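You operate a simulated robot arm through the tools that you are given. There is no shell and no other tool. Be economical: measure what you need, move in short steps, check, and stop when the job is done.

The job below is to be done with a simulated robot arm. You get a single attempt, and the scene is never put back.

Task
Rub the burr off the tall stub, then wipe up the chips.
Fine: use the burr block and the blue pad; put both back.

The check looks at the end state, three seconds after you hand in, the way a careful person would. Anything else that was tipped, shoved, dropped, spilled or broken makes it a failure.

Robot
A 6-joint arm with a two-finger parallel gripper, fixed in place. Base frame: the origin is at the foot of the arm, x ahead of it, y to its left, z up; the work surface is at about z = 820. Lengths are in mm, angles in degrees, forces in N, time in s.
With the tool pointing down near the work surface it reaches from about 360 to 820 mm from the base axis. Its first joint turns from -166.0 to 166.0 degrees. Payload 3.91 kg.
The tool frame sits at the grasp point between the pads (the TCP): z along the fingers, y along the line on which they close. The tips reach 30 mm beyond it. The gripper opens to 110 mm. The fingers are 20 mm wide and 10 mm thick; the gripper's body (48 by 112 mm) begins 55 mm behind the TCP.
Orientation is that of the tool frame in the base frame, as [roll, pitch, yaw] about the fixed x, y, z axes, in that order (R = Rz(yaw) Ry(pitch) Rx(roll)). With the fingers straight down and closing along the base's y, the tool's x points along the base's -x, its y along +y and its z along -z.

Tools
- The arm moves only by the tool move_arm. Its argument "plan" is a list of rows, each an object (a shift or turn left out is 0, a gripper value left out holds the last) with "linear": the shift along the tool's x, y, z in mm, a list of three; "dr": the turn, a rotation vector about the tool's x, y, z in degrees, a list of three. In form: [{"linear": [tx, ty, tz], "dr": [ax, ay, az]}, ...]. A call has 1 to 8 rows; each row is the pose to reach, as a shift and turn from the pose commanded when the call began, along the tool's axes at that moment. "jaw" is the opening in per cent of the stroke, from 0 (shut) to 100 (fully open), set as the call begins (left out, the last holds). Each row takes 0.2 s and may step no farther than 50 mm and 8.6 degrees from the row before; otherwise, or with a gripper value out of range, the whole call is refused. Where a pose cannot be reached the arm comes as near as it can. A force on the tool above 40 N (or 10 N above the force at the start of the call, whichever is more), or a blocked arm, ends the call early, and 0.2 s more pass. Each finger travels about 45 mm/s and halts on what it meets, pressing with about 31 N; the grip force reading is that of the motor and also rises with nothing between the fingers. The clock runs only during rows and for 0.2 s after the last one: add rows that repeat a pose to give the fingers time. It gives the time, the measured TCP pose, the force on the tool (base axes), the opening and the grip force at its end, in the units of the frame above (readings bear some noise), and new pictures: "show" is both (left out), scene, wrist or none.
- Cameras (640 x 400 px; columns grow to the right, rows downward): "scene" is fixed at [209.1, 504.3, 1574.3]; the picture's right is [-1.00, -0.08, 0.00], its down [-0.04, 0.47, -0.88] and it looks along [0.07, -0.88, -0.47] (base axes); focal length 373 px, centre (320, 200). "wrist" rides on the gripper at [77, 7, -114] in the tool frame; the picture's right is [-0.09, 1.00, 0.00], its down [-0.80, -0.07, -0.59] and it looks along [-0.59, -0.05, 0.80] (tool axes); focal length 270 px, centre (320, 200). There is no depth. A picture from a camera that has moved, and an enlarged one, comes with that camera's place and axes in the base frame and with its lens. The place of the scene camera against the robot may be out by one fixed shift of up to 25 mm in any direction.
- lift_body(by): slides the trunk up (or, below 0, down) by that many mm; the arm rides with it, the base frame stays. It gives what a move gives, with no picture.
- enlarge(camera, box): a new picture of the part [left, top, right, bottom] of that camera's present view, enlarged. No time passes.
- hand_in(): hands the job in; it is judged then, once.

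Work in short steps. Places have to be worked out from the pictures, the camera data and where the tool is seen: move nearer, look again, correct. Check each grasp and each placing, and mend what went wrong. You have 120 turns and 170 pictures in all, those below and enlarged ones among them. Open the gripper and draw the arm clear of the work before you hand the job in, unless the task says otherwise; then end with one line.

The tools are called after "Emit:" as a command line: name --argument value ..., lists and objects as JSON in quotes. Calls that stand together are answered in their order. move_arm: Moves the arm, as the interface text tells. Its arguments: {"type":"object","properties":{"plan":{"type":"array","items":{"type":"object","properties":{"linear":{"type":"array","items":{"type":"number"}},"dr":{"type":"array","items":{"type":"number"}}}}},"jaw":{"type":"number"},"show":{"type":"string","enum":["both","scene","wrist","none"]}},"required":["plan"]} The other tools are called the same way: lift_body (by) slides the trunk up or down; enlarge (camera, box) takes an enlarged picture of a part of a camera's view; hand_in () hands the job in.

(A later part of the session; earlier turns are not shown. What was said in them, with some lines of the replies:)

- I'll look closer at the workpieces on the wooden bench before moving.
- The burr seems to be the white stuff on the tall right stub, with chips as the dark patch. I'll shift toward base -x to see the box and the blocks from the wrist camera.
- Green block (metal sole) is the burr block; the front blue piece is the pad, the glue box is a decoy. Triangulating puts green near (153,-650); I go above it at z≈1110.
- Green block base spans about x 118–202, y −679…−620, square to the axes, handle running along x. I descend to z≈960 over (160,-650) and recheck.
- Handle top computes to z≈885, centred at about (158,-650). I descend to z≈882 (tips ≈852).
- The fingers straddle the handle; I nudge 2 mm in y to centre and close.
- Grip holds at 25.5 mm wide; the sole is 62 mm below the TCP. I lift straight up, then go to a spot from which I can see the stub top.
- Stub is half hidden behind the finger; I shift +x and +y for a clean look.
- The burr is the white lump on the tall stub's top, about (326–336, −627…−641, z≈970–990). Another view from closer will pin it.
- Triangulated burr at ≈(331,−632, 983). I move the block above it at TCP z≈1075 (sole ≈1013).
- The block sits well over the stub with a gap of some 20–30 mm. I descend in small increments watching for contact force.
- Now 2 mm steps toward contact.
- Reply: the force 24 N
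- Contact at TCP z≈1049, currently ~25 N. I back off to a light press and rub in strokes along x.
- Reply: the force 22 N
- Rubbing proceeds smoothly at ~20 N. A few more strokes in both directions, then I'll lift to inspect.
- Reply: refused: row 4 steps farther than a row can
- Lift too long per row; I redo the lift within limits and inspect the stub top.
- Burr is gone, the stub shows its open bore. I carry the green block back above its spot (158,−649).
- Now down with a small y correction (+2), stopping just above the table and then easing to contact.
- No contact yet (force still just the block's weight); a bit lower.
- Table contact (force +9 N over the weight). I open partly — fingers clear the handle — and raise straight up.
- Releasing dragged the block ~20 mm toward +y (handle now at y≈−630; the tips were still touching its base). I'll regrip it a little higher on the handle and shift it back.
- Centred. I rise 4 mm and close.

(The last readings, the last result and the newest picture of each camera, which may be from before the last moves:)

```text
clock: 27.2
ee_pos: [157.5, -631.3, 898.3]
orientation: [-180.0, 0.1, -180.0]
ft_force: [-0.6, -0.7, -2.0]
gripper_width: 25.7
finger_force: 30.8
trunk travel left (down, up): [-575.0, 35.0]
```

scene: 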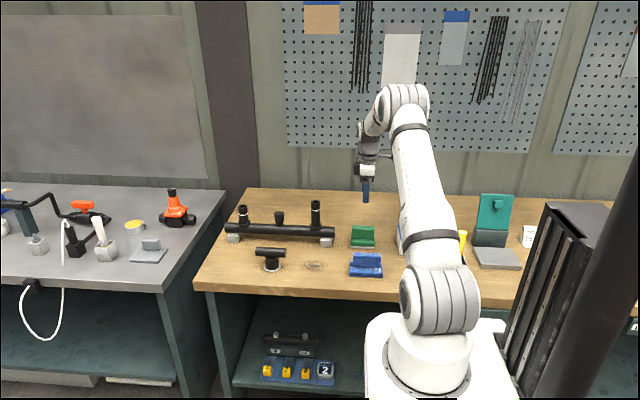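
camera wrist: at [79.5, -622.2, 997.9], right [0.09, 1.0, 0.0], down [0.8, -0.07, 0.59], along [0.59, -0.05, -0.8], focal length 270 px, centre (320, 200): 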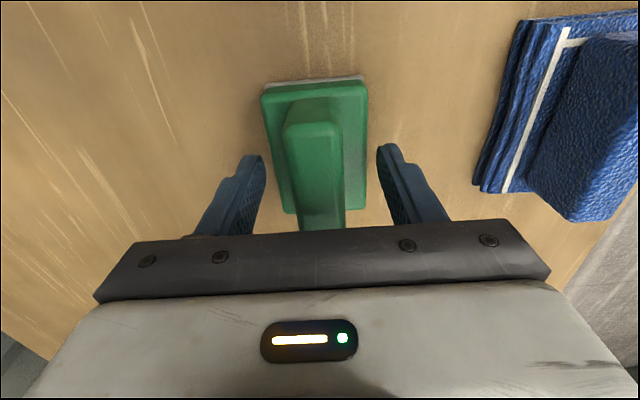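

Gripped again; shift −18.5 in y and lower gently.

Emit:
move_arm --plan '[{"linear": [0, -10, 0]}, {"linear": [0, -18.5, 0]}, {"linear": [0, -18.5, 4]}, {"linear": [0, -18.5, 7]}, {"linear": [0, -18.5, 8.5]}]' --show "scene"

Emit:
enlarge --camera "scene" --box '[330, 200, 450, 290]'

```text
clock: 28.4
ee_pos: [157.7, -650.2, 890.1]
orientation: [-180.0, 0.0, 179.9]
ft_force: [0.3, 0.8, -1.6]
gripper_width: 25.6
finger_force: 30.9
trunk travel left (down, up): [-575.0, 35.0]
```

scene: 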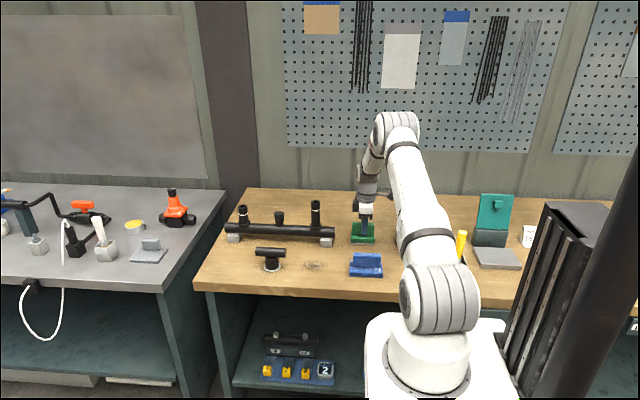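

```text
4.44 times, centred on (390, 245) of scene
camera zoom: at [209.1, 504.3, 1574.3], right [-1.0, -0.08, 0.0], down [-0.04, 0.47, -0.88], along [0.07, -0.88, -0.47], focal length 1656 px, centre (9, 0)
```

zoom: 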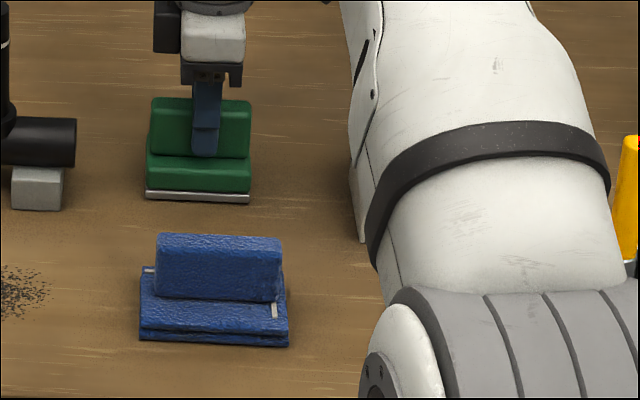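

Position matches the original outline. One more mm or two down to touch.

Emit:
move_arm --plan '[{"linear": [0, 0, 1]}, {"linear": [0, 0, 1.5]}]' --show "none"

```text
clock: 29.0
ee_pos: [156.3, -648.3, 888.4]
orientation: [180.0, 0.0, 180.0]
ft_force: [0.1, 0.3, -1.4]
gripper_width: 25.5
finger_force: 31.7
trunk travel left (down, up): [-575.0, 35.0]
```

Net descent equals the lift, so it's at the table. I open while easing upward, so the tips can't drag the base.

Emit:
move_arm --plan '[{"linear": [0, 0, 0]}, {"linear": [0, 0, -2]}, {"linear": [0, 0, -30]}, {"linear": [0, 0, -75]}, {"linear": [0, 0, -120]}]' --jaw 60 --show "both"

Emit:
enlarge --camera "scene" --box '[330, 200, 450, 290]'

```text
clock: 30.2
ee_pos: [156.8, -646.6, 1008.8]
orientation: [180.0, 0.1, -179.9]
ft_force: [0.9, -0.2, -0.4]
gripper_width: 66.3
finger_force: 0.0
trunk travel left (down, up): [-575.0, 35.0]
camera wrist: at [79.1, -640.4, 1123.3], right [0.09, 1.0, 0.0], down [0.8, -0.07, 0.59], along [0.59, -0.05, -0.8], focal length 270 px, centre (320, 200)
```

scene: 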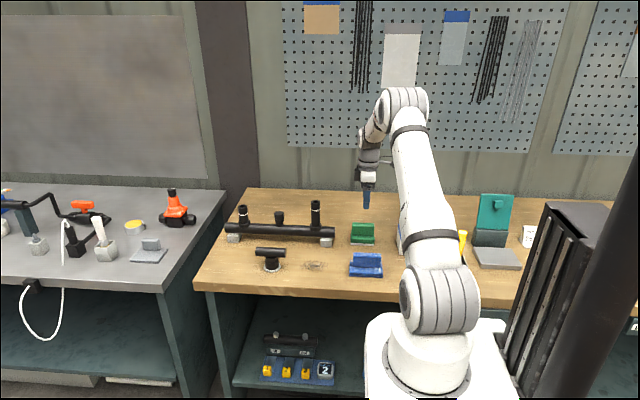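
wrist: 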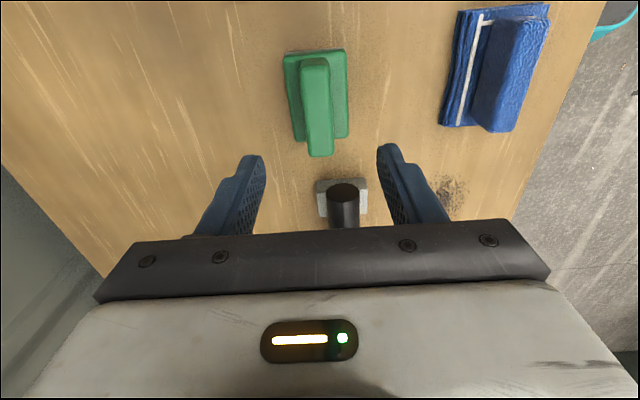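

```text
4.44 times, centred on (390, 245) of scene
camera zoom: at [209.1, 504.3, 1574.3], right [-1.0, -0.08, 0.0], down [-0.04, 0.47, -0.88], along [0.07, -0.88, -0.47], focal length 1656 px, centre (9, 0)
```

zoom: 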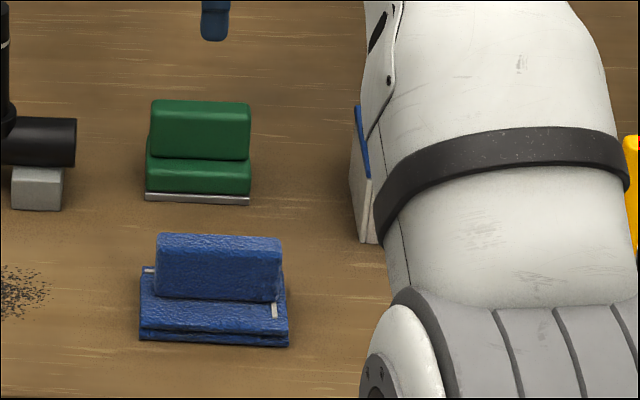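

Green block is back exactly. Now the pad: handle roughly at (148,−483). I move above it for a close look.

Emit:
move_arm --plan '[{"linear": [2, 45, 0]}, {"linear": [5, 90, 0]}, {"linear": [7, 130, 0]}, {"linear": [9, 163, 0]}]' --jaw 60 --show "wrist"

Emit:
enlarge --camera "wrist" --box '[220, 0, 460, 230]'

```text
clock: 31.2
ee_pos: [145.8, -486.3, 1009.5]
orientation: [-179.8, 0.0, -179.9]
ft_force: [-0.2, 0.4, -0.2]
gripper_width: 65.9
finger_force: 0.1
trunk travel left (down, up): [-575.0, 35.0]
camera wrist: at [69.1, -479.0, 1124.0], right [0.09, 1.0, 0.0], down [0.8, -0.07, 0.59], along [0.59, -0.05, -0.8], focal length 270 px, centre (320, 200)
```

wrist: 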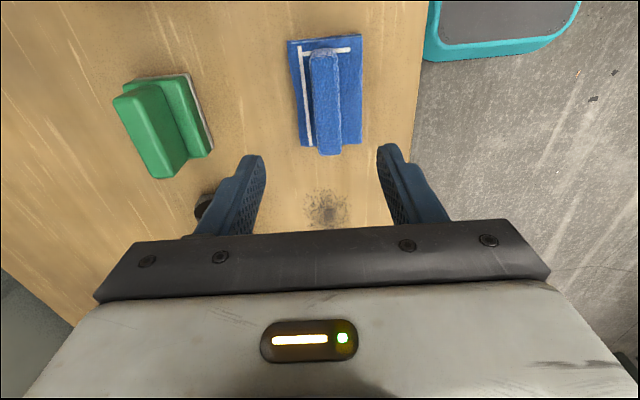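

```text
1.74 times, centred on (340, 115) of wrist
camera zoom: at [69.1, -479.0, 1124.0], right [0.09, 1.0, 0.0], down [0.8, -0.07, 0.59], along [0.59, -0.05, -0.8], focal length 470 px, centre (285, 348)
```

zoom: 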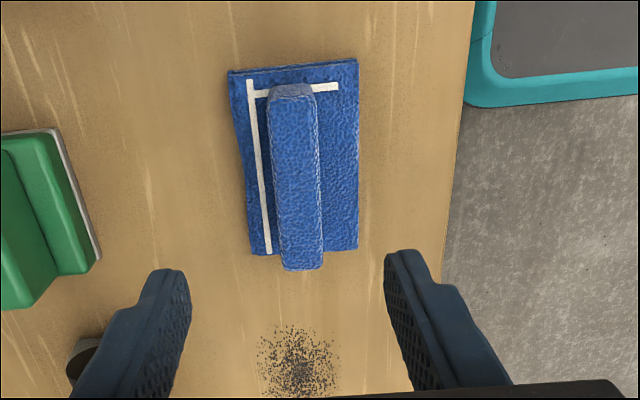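

Pad base spans x 96–203, y −512…−442, handle centred at ≈(149,−478), aligned. I descend to z≈888.

Emit:
move_arm --plan '[{"linear": [-2, 8, 40]}, {"linear": [-3, 8, 80]}, {"linear": [-3, 8, 105]}, {"linear": [-3, 8, 120]}]' --show "both"

Emit:
enlarge --camera "scene" --box '[330, 220, 410, 290]'

```text
clock: 32.2
ee_pos: [151.3, -477.1, 888.2]
orientation: [-180.0, -0.1, -180.0]
ft_force: [0.7, 1.0, -0.6]
gripper_width: 65.7
finger_force: 0.1
trunk travel left (down, up): [-575.0, 35.0]
camera wrist: at [73.7, -470.9, 1002.7], right [0.09, 1.0, 0.0], down [0.8, -0.07, 0.59], along [0.59, -0.05, -0.8], focal length 270 px, centre (320, 200)
```

scene: 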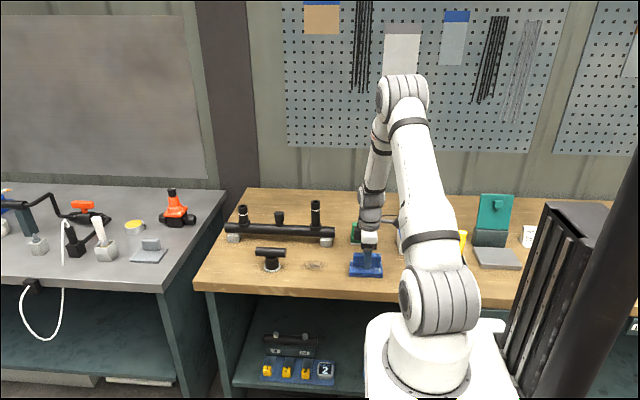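
wrist: 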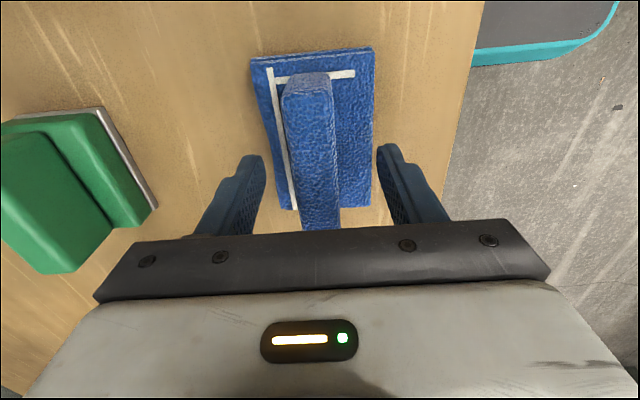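

```text
5.71 times, centred on (370, 255) of scene
camera zoom: at [209.1, 504.3, 1574.3], right [-1.0, -0.08, 0.0], down [-0.04, 0.47, -0.88], along [0.07, -0.88, -0.47], focal length 2130 px, centre (34, -114)
```

zoom: 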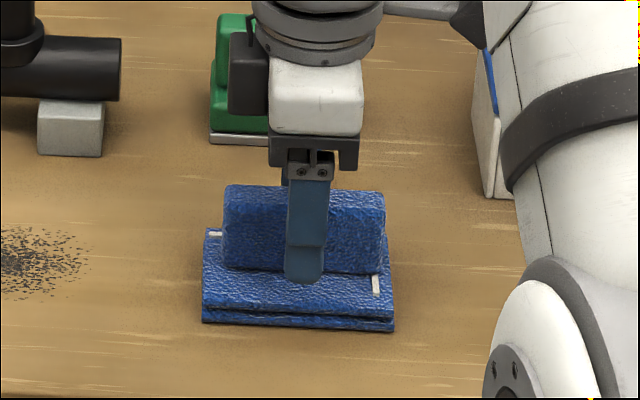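

Handle is ~2 mm off-centre; I correct and close.

Emit:
move_arm --plan '[{"linear": [1, -1.8, 0]}]' --show "none"

Emit:
move_arm --plan '[{"linear": [0, 0, 0]}, {"linear": [0, 0, 0]}, {"linear": [0, 0, 0]}, {"linear": [0, 0, 0]}]' --jaw 0 --show "wrist"

```text
clock: 32.6
ee_pos: [150.2, -479.8, 890.8]
orientation: [-180.0, 0.0, -179.9]
ft_force: [-0.7, -0.3, -0.5]
gripper_width: 66.2
finger_force: 0.1
trunk travel left (down, up): [-575.0, 35.0]
```

```text
clock: 33.6
ee_pos: [150.0, -479.0, 888.3]
orientation: [180.0, 0.0, -180.0]
ft_force: [-0.3, -0.1, -0.8]
gripper_width: 23.5
finger_force: 31.1
trunk travel left (down, up): [-575.0, 35.0]
camera wrist: at [72.5, -472.7, 1003.3], right [0.09, 1.0, 0.0], down [0.8, -0.07, 0.59], along [0.59, -0.05, -0.8], focal length 270 px, centre (320, 200)
```

wrist: 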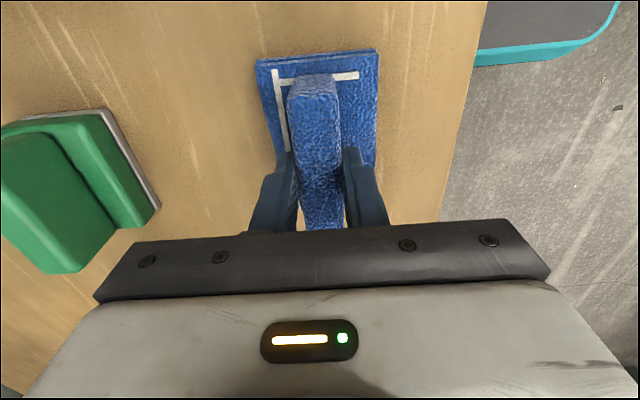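

Gripped (23.5 mm). Grasp pose for return: (150,−479,888). I lift and move to above the chips at about (308,−487) — first viewing them from slightly short.

Emit:
move_arm --plan '[{"linear": [0, 0, -20]}, {"linear": [0, 0, -60]}, {"linear": [-40, 0, -80]}, {"linear": [-80, 40, -80]}]' --show "both"

Emit:
enlarge --camera "wrist" --box '[120, 50, 360, 240]'

```text
refused: row 4 steps farther than a row can; nothing moved
```

```text
2.11 times, centred on (240, 145) of wrist
camera zoom: at [72.5, -472.7, 1003.3], right [0.09, 1.0, 0.0], down [0.8, -0.07, 0.59], along [0.59, -0.05, -0.8], focal length 569 px, centre (488, 316)
```

zoom: 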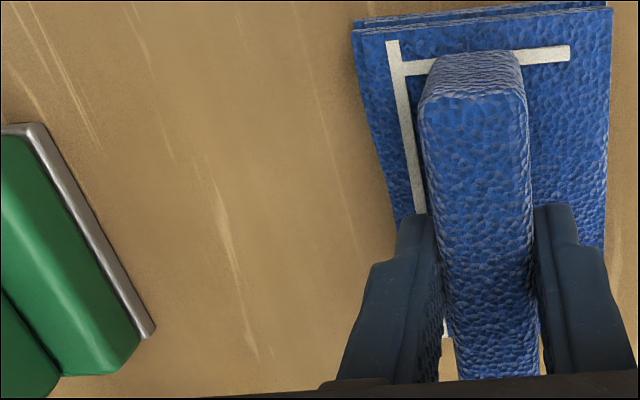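

Re-doing the move with smaller rows.

Emit:
move_arm --plan '[{"linear": [0, 0, -20]}, {"linear": [0, 0, -60]}, {"linear": [-30, 0, -90]}, {"linear": [-65, 30, -90]}, {"linear": [-90, 60, -90]}]' --show "both"

Emit:
enlarge --camera "wrist" --box '[120, 20, 360, 240]'

Emit:
enlarge --camera "scene" --box '[230, 200, 380, 290]'

```text
clock: 34.8
ee_pos: [239.2, -418.5, 977.2]
orientation: [-180.0, 0.0, -180.0]
ft_force: [-0.2, -0.5, -0.7]
gripper_width: 23.6
finger_force: 30.7
trunk travel left (down, up): [-575.0, 35.0]
camera wrist: at [162.9, -412.0, 1091.2], right [0.09, 1.0, 0.0], down [0.8, -0.07, 0.59], along [0.59, -0.05, -0.8], focal length 270 px, centre (320, 200)
```

scene: 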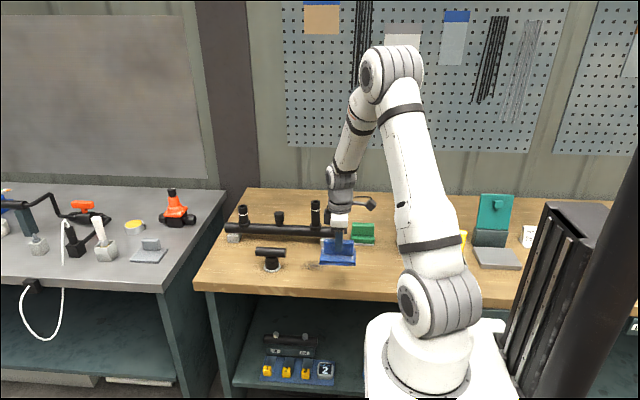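
wrist: 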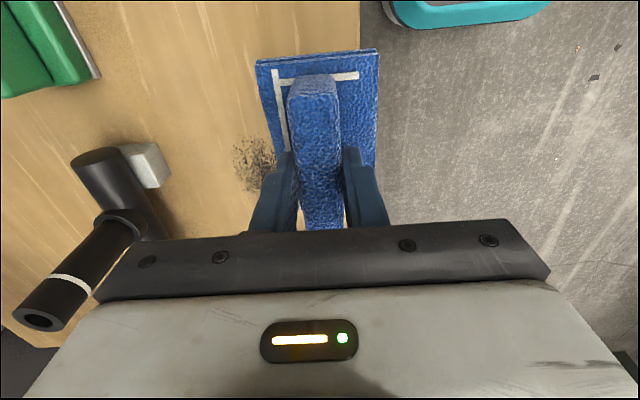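

```text
1.82 times, centred on (240, 130) of wrist
camera zoom: at [162.9, -412.0, 1091.2], right [0.09, 1.0, 0.0], down [0.8, -0.07, 0.59], along [0.59, -0.05, -0.8], focal length 491 px, centre (466, 327)
```

zoom: 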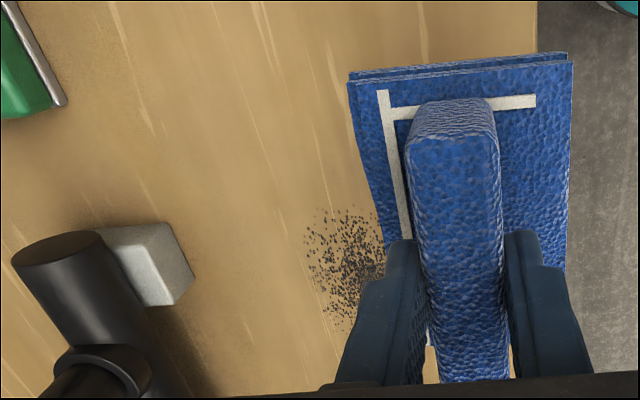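

```text
4.27 times, centred on (305, 245) of scene
camera zoom: at [209.1, 504.3, 1574.3], right [-1.0, -0.08, 0.0], down [-0.04, 0.47, -0.88], along [0.07, -0.88, -0.47], focal length 1590 px, centre (384, 8)
```

zoom: 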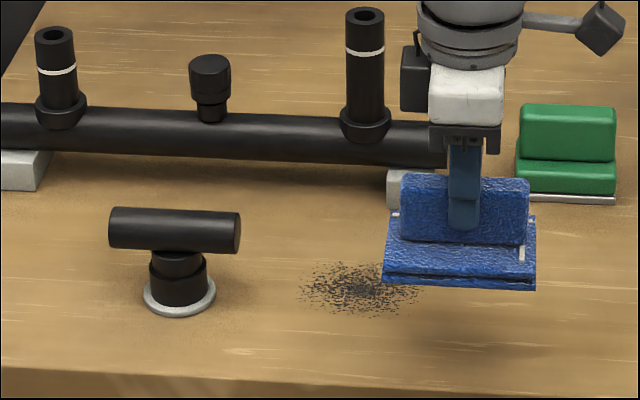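

Chips span x≈271–356, y≈−525…−449, centre (312,−487); the T-piece starts near x≈400, so I keep the pad's edge below ~383. I go above the centre and descend to just off the table.

Emit:
move_arm --plan '[{"linear": [-36, -34, 0]}, {"linear": [-72, -68, 0]}, {"linear": [-72, -68, 40]}, {"linear": [-72, -68, 70]}, {"linear": [-72, -68, 84]}]' --show "scene"

Emit:
enlarge --camera "scene" --box '[230, 200, 380, 290]'

```text
clock: 36.0
ee_pos: [312.0, -486.8, 894.4]
orientation: [-179.9, 0.0, -180.0]
ft_force: [0.0, 1.3, -1.7]
gripper_width: 23.6
finger_force: 31.1
trunk travel left (down, up): [-575.0, 35.0]
```

scene: 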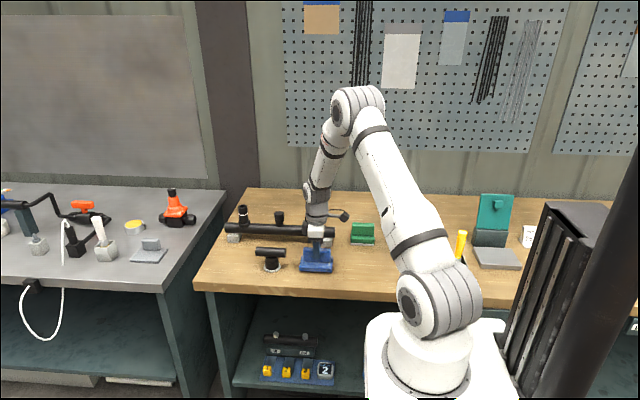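

```text
4.27 times, centred on (305, 245) of scene
camera zoom: at [209.1, 504.3, 1574.3], right [-1.0, -0.08, 0.0], down [-0.04, 0.47, -0.88], along [0.07, -0.88, -0.47], focal length 1590 px, centre (384, 8)
```

zoom: 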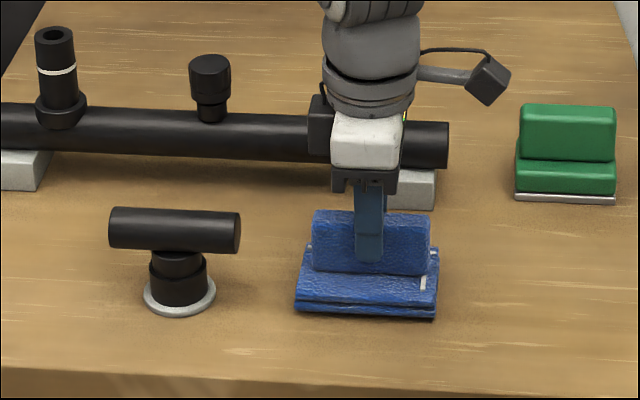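

The pad covers the patch and clears the T-piece. Descend to light contact.

Emit:
move_arm --plan '[{"linear": [0, 0, 3]}, {"linear": [0, 0, 5.5]}]' --show "none"

Emit:
move_arm --plan '[{"linear": [0, 0, 1]}, {"linear": [0, 0, 2]}]' --show "none"

```text
clock: 36.6
ee_pos: [312.4, -487.6, 890.7]
orientation: [-180.0, -0.1, -180.0]
ft_force: [0.7, 0.6, -1.5]
gripper_width: 23.4
finger_force: 31.1
trunk travel left (down, up): [-575.0, 35.0]
```

```text
clock: 37.2
ee_pos: [312.0, -487.3, 889.0]
orientation: [-179.9, 0.0, -180.0]
ft_force: [2.8, 2.8, 12.9]
gripper_width: 23.8
finger_force: 31.7
trunk travel left (down, up): [-575.0, 35.0]
```

Contact at ~14 N. Wiping strokes over the patch.

Emit:
move_arm --plan '[{"linear": [0, -20, 0]}, {"linear": [16, -20, 0]}, {"linear": [16, 0, 0]}, {"linear": [16, 20, 0]}, {"linear": [0, 20, 0]}, {"linear": [-16, 20, 0]}, {"linear": [-16, 0, 0]}, {"linear": [-16, -20, 0]}]' --show "none"

Emit:
move_arm --plan '[{"linear": [16, 0, 0]}, {"linear": [32, 0, 0]}, {"linear": [32, 20, 0]}, {"linear": [16, 20, 0]}, {"linear": [0, 20, 0]}, {"linear": [0, 40, 0]}, {"linear": [16, 40, 0]}, {"linear": [16, 20, 0]}]' --show "scene"

Emit:
enlarge --camera "scene" --box '[230, 200, 380, 290]'

```text
clock: 39.0
ee_pos: [327.0, -507.0, 889.3]
orientation: [180.0, -0.1, -180.0]
ft_force: [1.4, 8.4, 15.3]
gripper_width: 23.7
finger_force: 30.9
trunk travel left (down, up): [-575.0, 35.0]
```

```text
clock: 40.8
ee_pos: [312.1, -486.2, 888.4]
orientation: [179.9, 0.0, 180.0]
ft_force: [-0.1, 3.4, 11.0]
gripper_width: 23.6
finger_force: 31.2
trunk travel left (down, up): [-575.0, 35.0]
```

scene: 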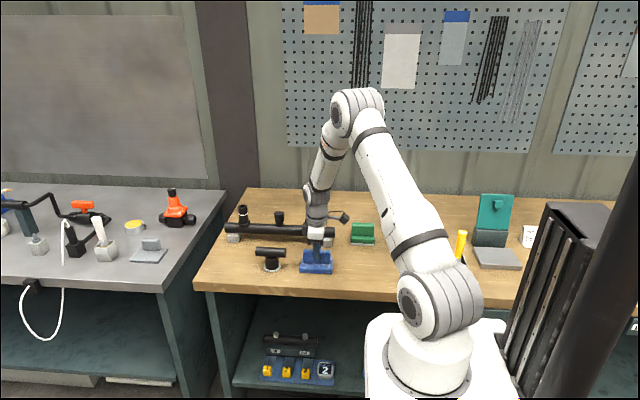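

```text
4.27 times, centred on (305, 245) of scene
camera zoom: at [209.1, 504.3, 1574.3], right [-1.0, -0.08, 0.0], down [-0.04, 0.47, -0.88], along [0.07, -0.88, -0.47], focal length 1590 px, centre (384, 8)
```

zoom: 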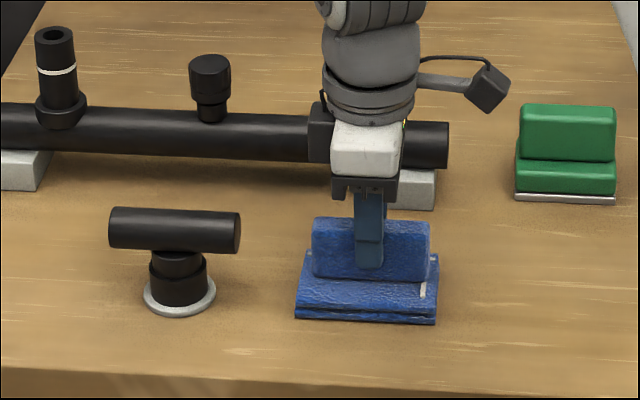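

I lift off and check the wiped area.

Emit:
move_arm --plan '[{"linear": [0, 0, -20]}, {"linear": [0, 0, -60]}, {"linear": [40, 0, -85]}, {"linear": [85, 0, -88]}, {"linear": [125, 0, -88]}, {"linear": [162, 8, -88]}]' --show "both"

Emit:
enlarge --camera "scene" --box '[230, 210, 380, 300]'

```text
clock: 42.2
ee_pos: [149.5, -477.9, 979.2]
orientation: [-179.9, 0.0, 180.0]
ft_force: [-0.5, 0.2, -0.9]
gripper_width: 23.5
finger_force: 31.3
trunk travel left (down, up): [-575.0, 35.0]
camera wrist: at [72.8, -471.1, 1092.7], right [0.09, 1.0, 0.0], down [0.8, -0.07, 0.59], along [0.59, -0.05, -0.8], focal length 270 px, centre (320, 200)
```

scene: 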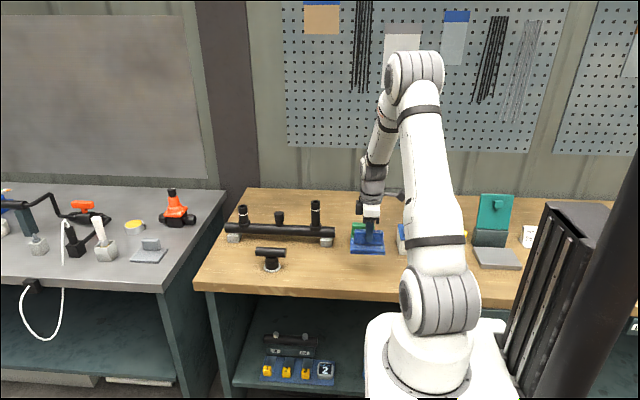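
wrist: 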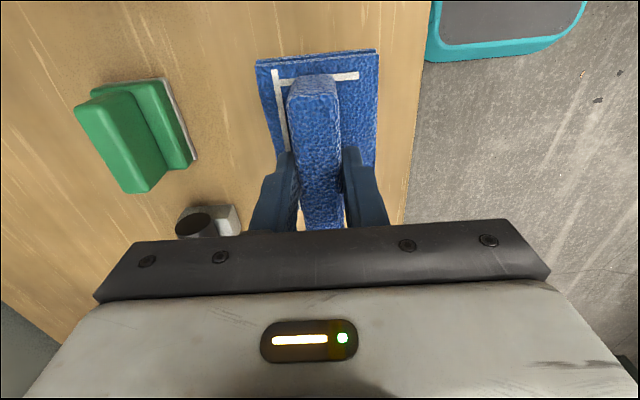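

```text
4.27 times, centred on (305, 255) of scene
camera zoom: at [209.1, 504.3, 1574.3], right [-1.0, -0.08, 0.0], down [-0.04, 0.47, -0.88], along [0.07, -0.88, -0.47], focal length 1590 px, centre (384, -35)
```

zoom: 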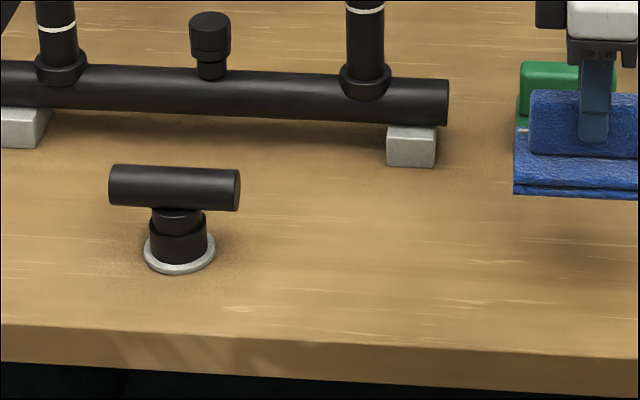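

The table is clean. I lower the pad onto its original spot.

Emit:
move_arm --plan '[{"linear": [-0.5, -1, 45]}, {"linear": [-0.5, -1, 75]}, {"linear": [-0.5, -1, 86]}]' --show "scene"

Emit:
enlarge --camera "scene" --box '[330, 200, 450, 290]'

```text
clock: 43.0
ee_pos: [149.5, -480.0, 890.3]
orientation: [-180.0, 0.0, 179.9]
ft_force: [0.5, -0.5, 0.6]
gripper_width: 23.6
finger_force: 31.0
trunk travel left (down, up): [-575.0, 35.0]
```

scene: 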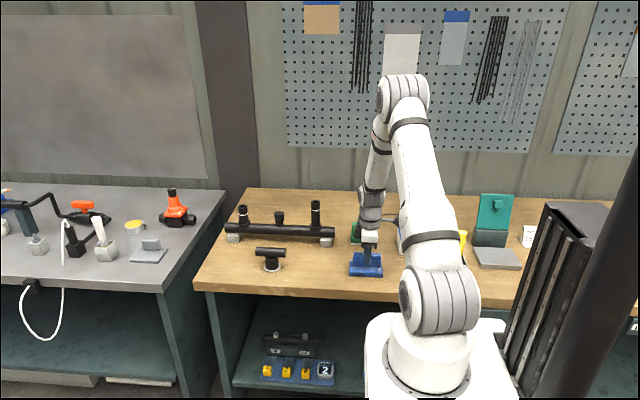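

```text
4.44 times, centred on (390, 245) of scene
camera zoom: at [209.1, 504.3, 1574.3], right [-1.0, -0.08, 0.0], down [-0.04, 0.47, -0.88], along [0.07, -0.88, -0.47], focal length 1656 px, centre (9, 0)
```

zoom: 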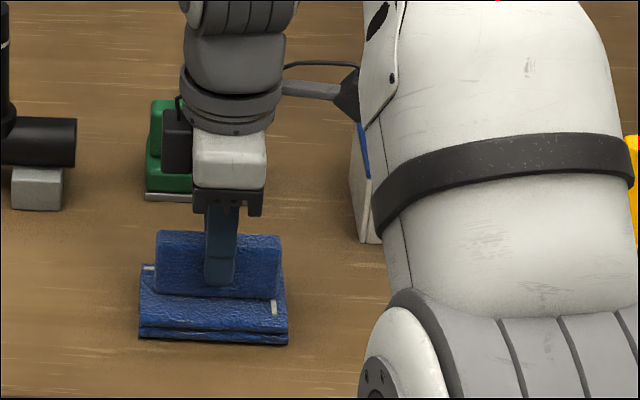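

The pad matches its original outline and is just touching. A hair lower, then open and rise.

Emit:
move_arm --plan '[{"linear": [0, 1, 0.6]}]' --show "none"

Emit:
move_arm --plan '[{"linear": [0, 0, -0.5]}, {"linear": [0, 0, -2]}, {"linear": [0, 0, -30]}, {"linear": [0, 0, -75]}, {"linear": [0, 0, -120]}, {"linear": [0, 0, -165]}]' --jaw 60 --show "both"

Emit:
enlarge --camera "scene" --box '[330, 200, 450, 290]'

```text
clock: 43.4
ee_pos: [151.3, -480.6, 888.8]
orientation: [-180.0, 0.0, 180.0]
ft_force: [0.7, -0.1, -0.1]
gripper_width: 23.5
finger_force: 31.0
trunk travel left (down, up): [-575.0, 35.0]
```

```text
clock: 44.8
ee_pos: [149.1, -478.6, 1053.7]
orientation: [180.0, 0.0, 180.0]
ft_force: [0.2, 0.3, 0.8]
gripper_width: 65.8
finger_force: 0.1
trunk travel left (down, up): [-575.0, 35.0]
camera wrist: at [71.5, -472.3, 1167.3], right [0.09, 1.0, 0.0], down [0.8, -0.07, 0.59], along [0.59, -0.05, -0.8], focal length 270 px, centre (320, 200)
```

scene: 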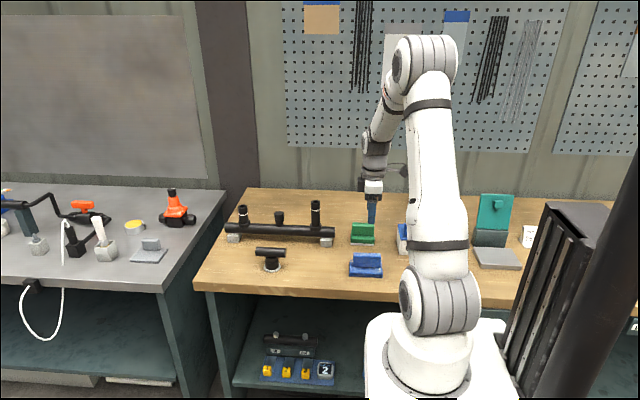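
wrist: 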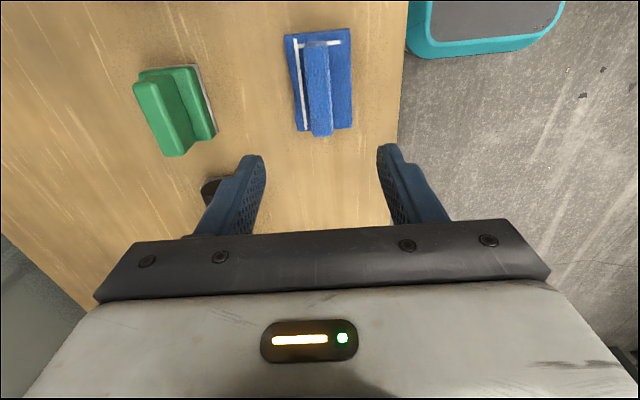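

```text
4.44 times, centred on (390, 245) of scene
camera zoom: at [209.1, 504.3, 1574.3], right [-1.0, -0.08, 0.0], down [-0.04, 0.47, -0.88], along [0.07, -0.88, -0.47], focal length 1656 px, centre (9, 0)
```

zoom: 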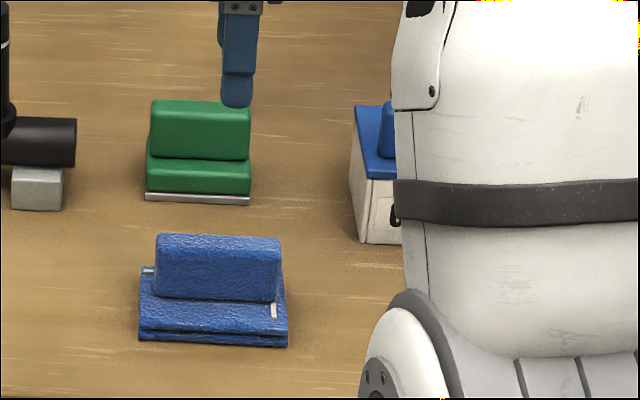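

Both tools are back in place and the table is clean. I raise the arm well clear, open the gripper, and take a last look.

Emit:
move_arm --plan '[{"linear": [0, 0, -50]}, {"linear": [0, 0, -100]}, {"linear": [0, 0, -150]}, {"linear": [20, 0, -195]}, {"linear": [45, 0, -235]}]' --jaw 100 --show "both"

Emit:
enlarge --camera "scene" --box '[210, 180, 400, 299]'

```text
clock: 46.0
ee_pos: [105.2, -479.1, 1288.4]
orientation: [-180.0, -0.1, -179.9]
ft_force: [0.4, -0.4, 0.7]
gripper_width: 110.0
finger_force: 0.1
trunk travel left (down, up): [-575.0, 35.0]
camera wrist: at [27.9, -472.8, 1402.0], right [0.09, 1.0, 0.0], down [0.8, -0.07, 0.59], along [0.59, -0.05, -0.8], focal length 270 px, centre (320, 200)
```

scene: 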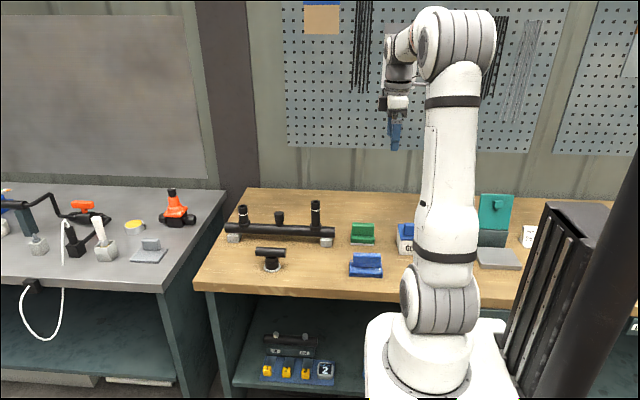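
wrist: 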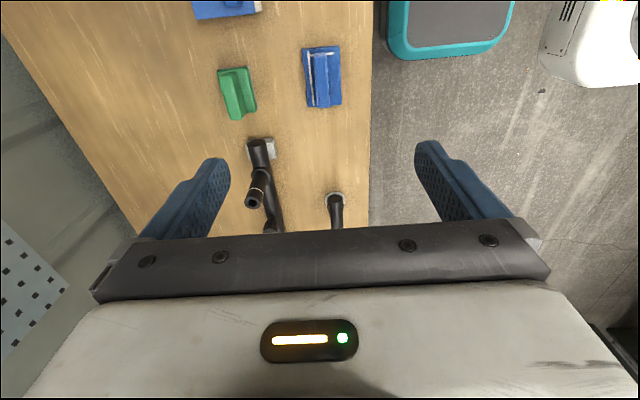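

```text
3.36 times, centred on (305, 240) of scene
camera zoom: at [209.1, 504.3, 1574.3], right [-1.0, -0.08, 0.0], down [-0.04, 0.47, -0.88], along [0.07, -0.88, -0.47], focal length 1253 px, centre (370, 67)
```

zoom: 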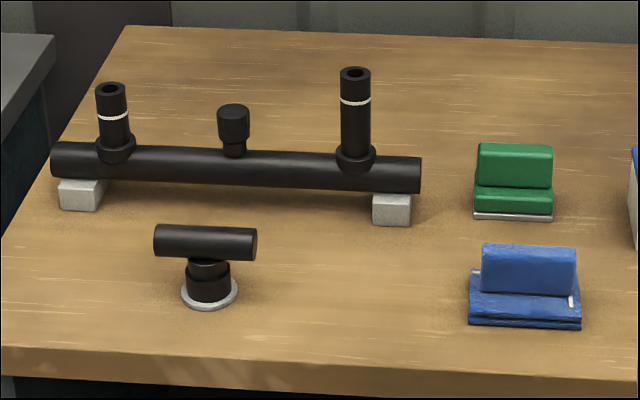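

Everything matches the initial layout, with the burr removed and the chips gone; handing in.

Emit:
hand_in

```text
The job is handed in.
```

I rubbed the burr off the tall stub and wiped up the chips. The burr block and the blue pad are back in their places, and the arm is clear with the gripper open. The burr block slid about 20 mm when I first let go of it, so I gripped it again and set it back in its spot.
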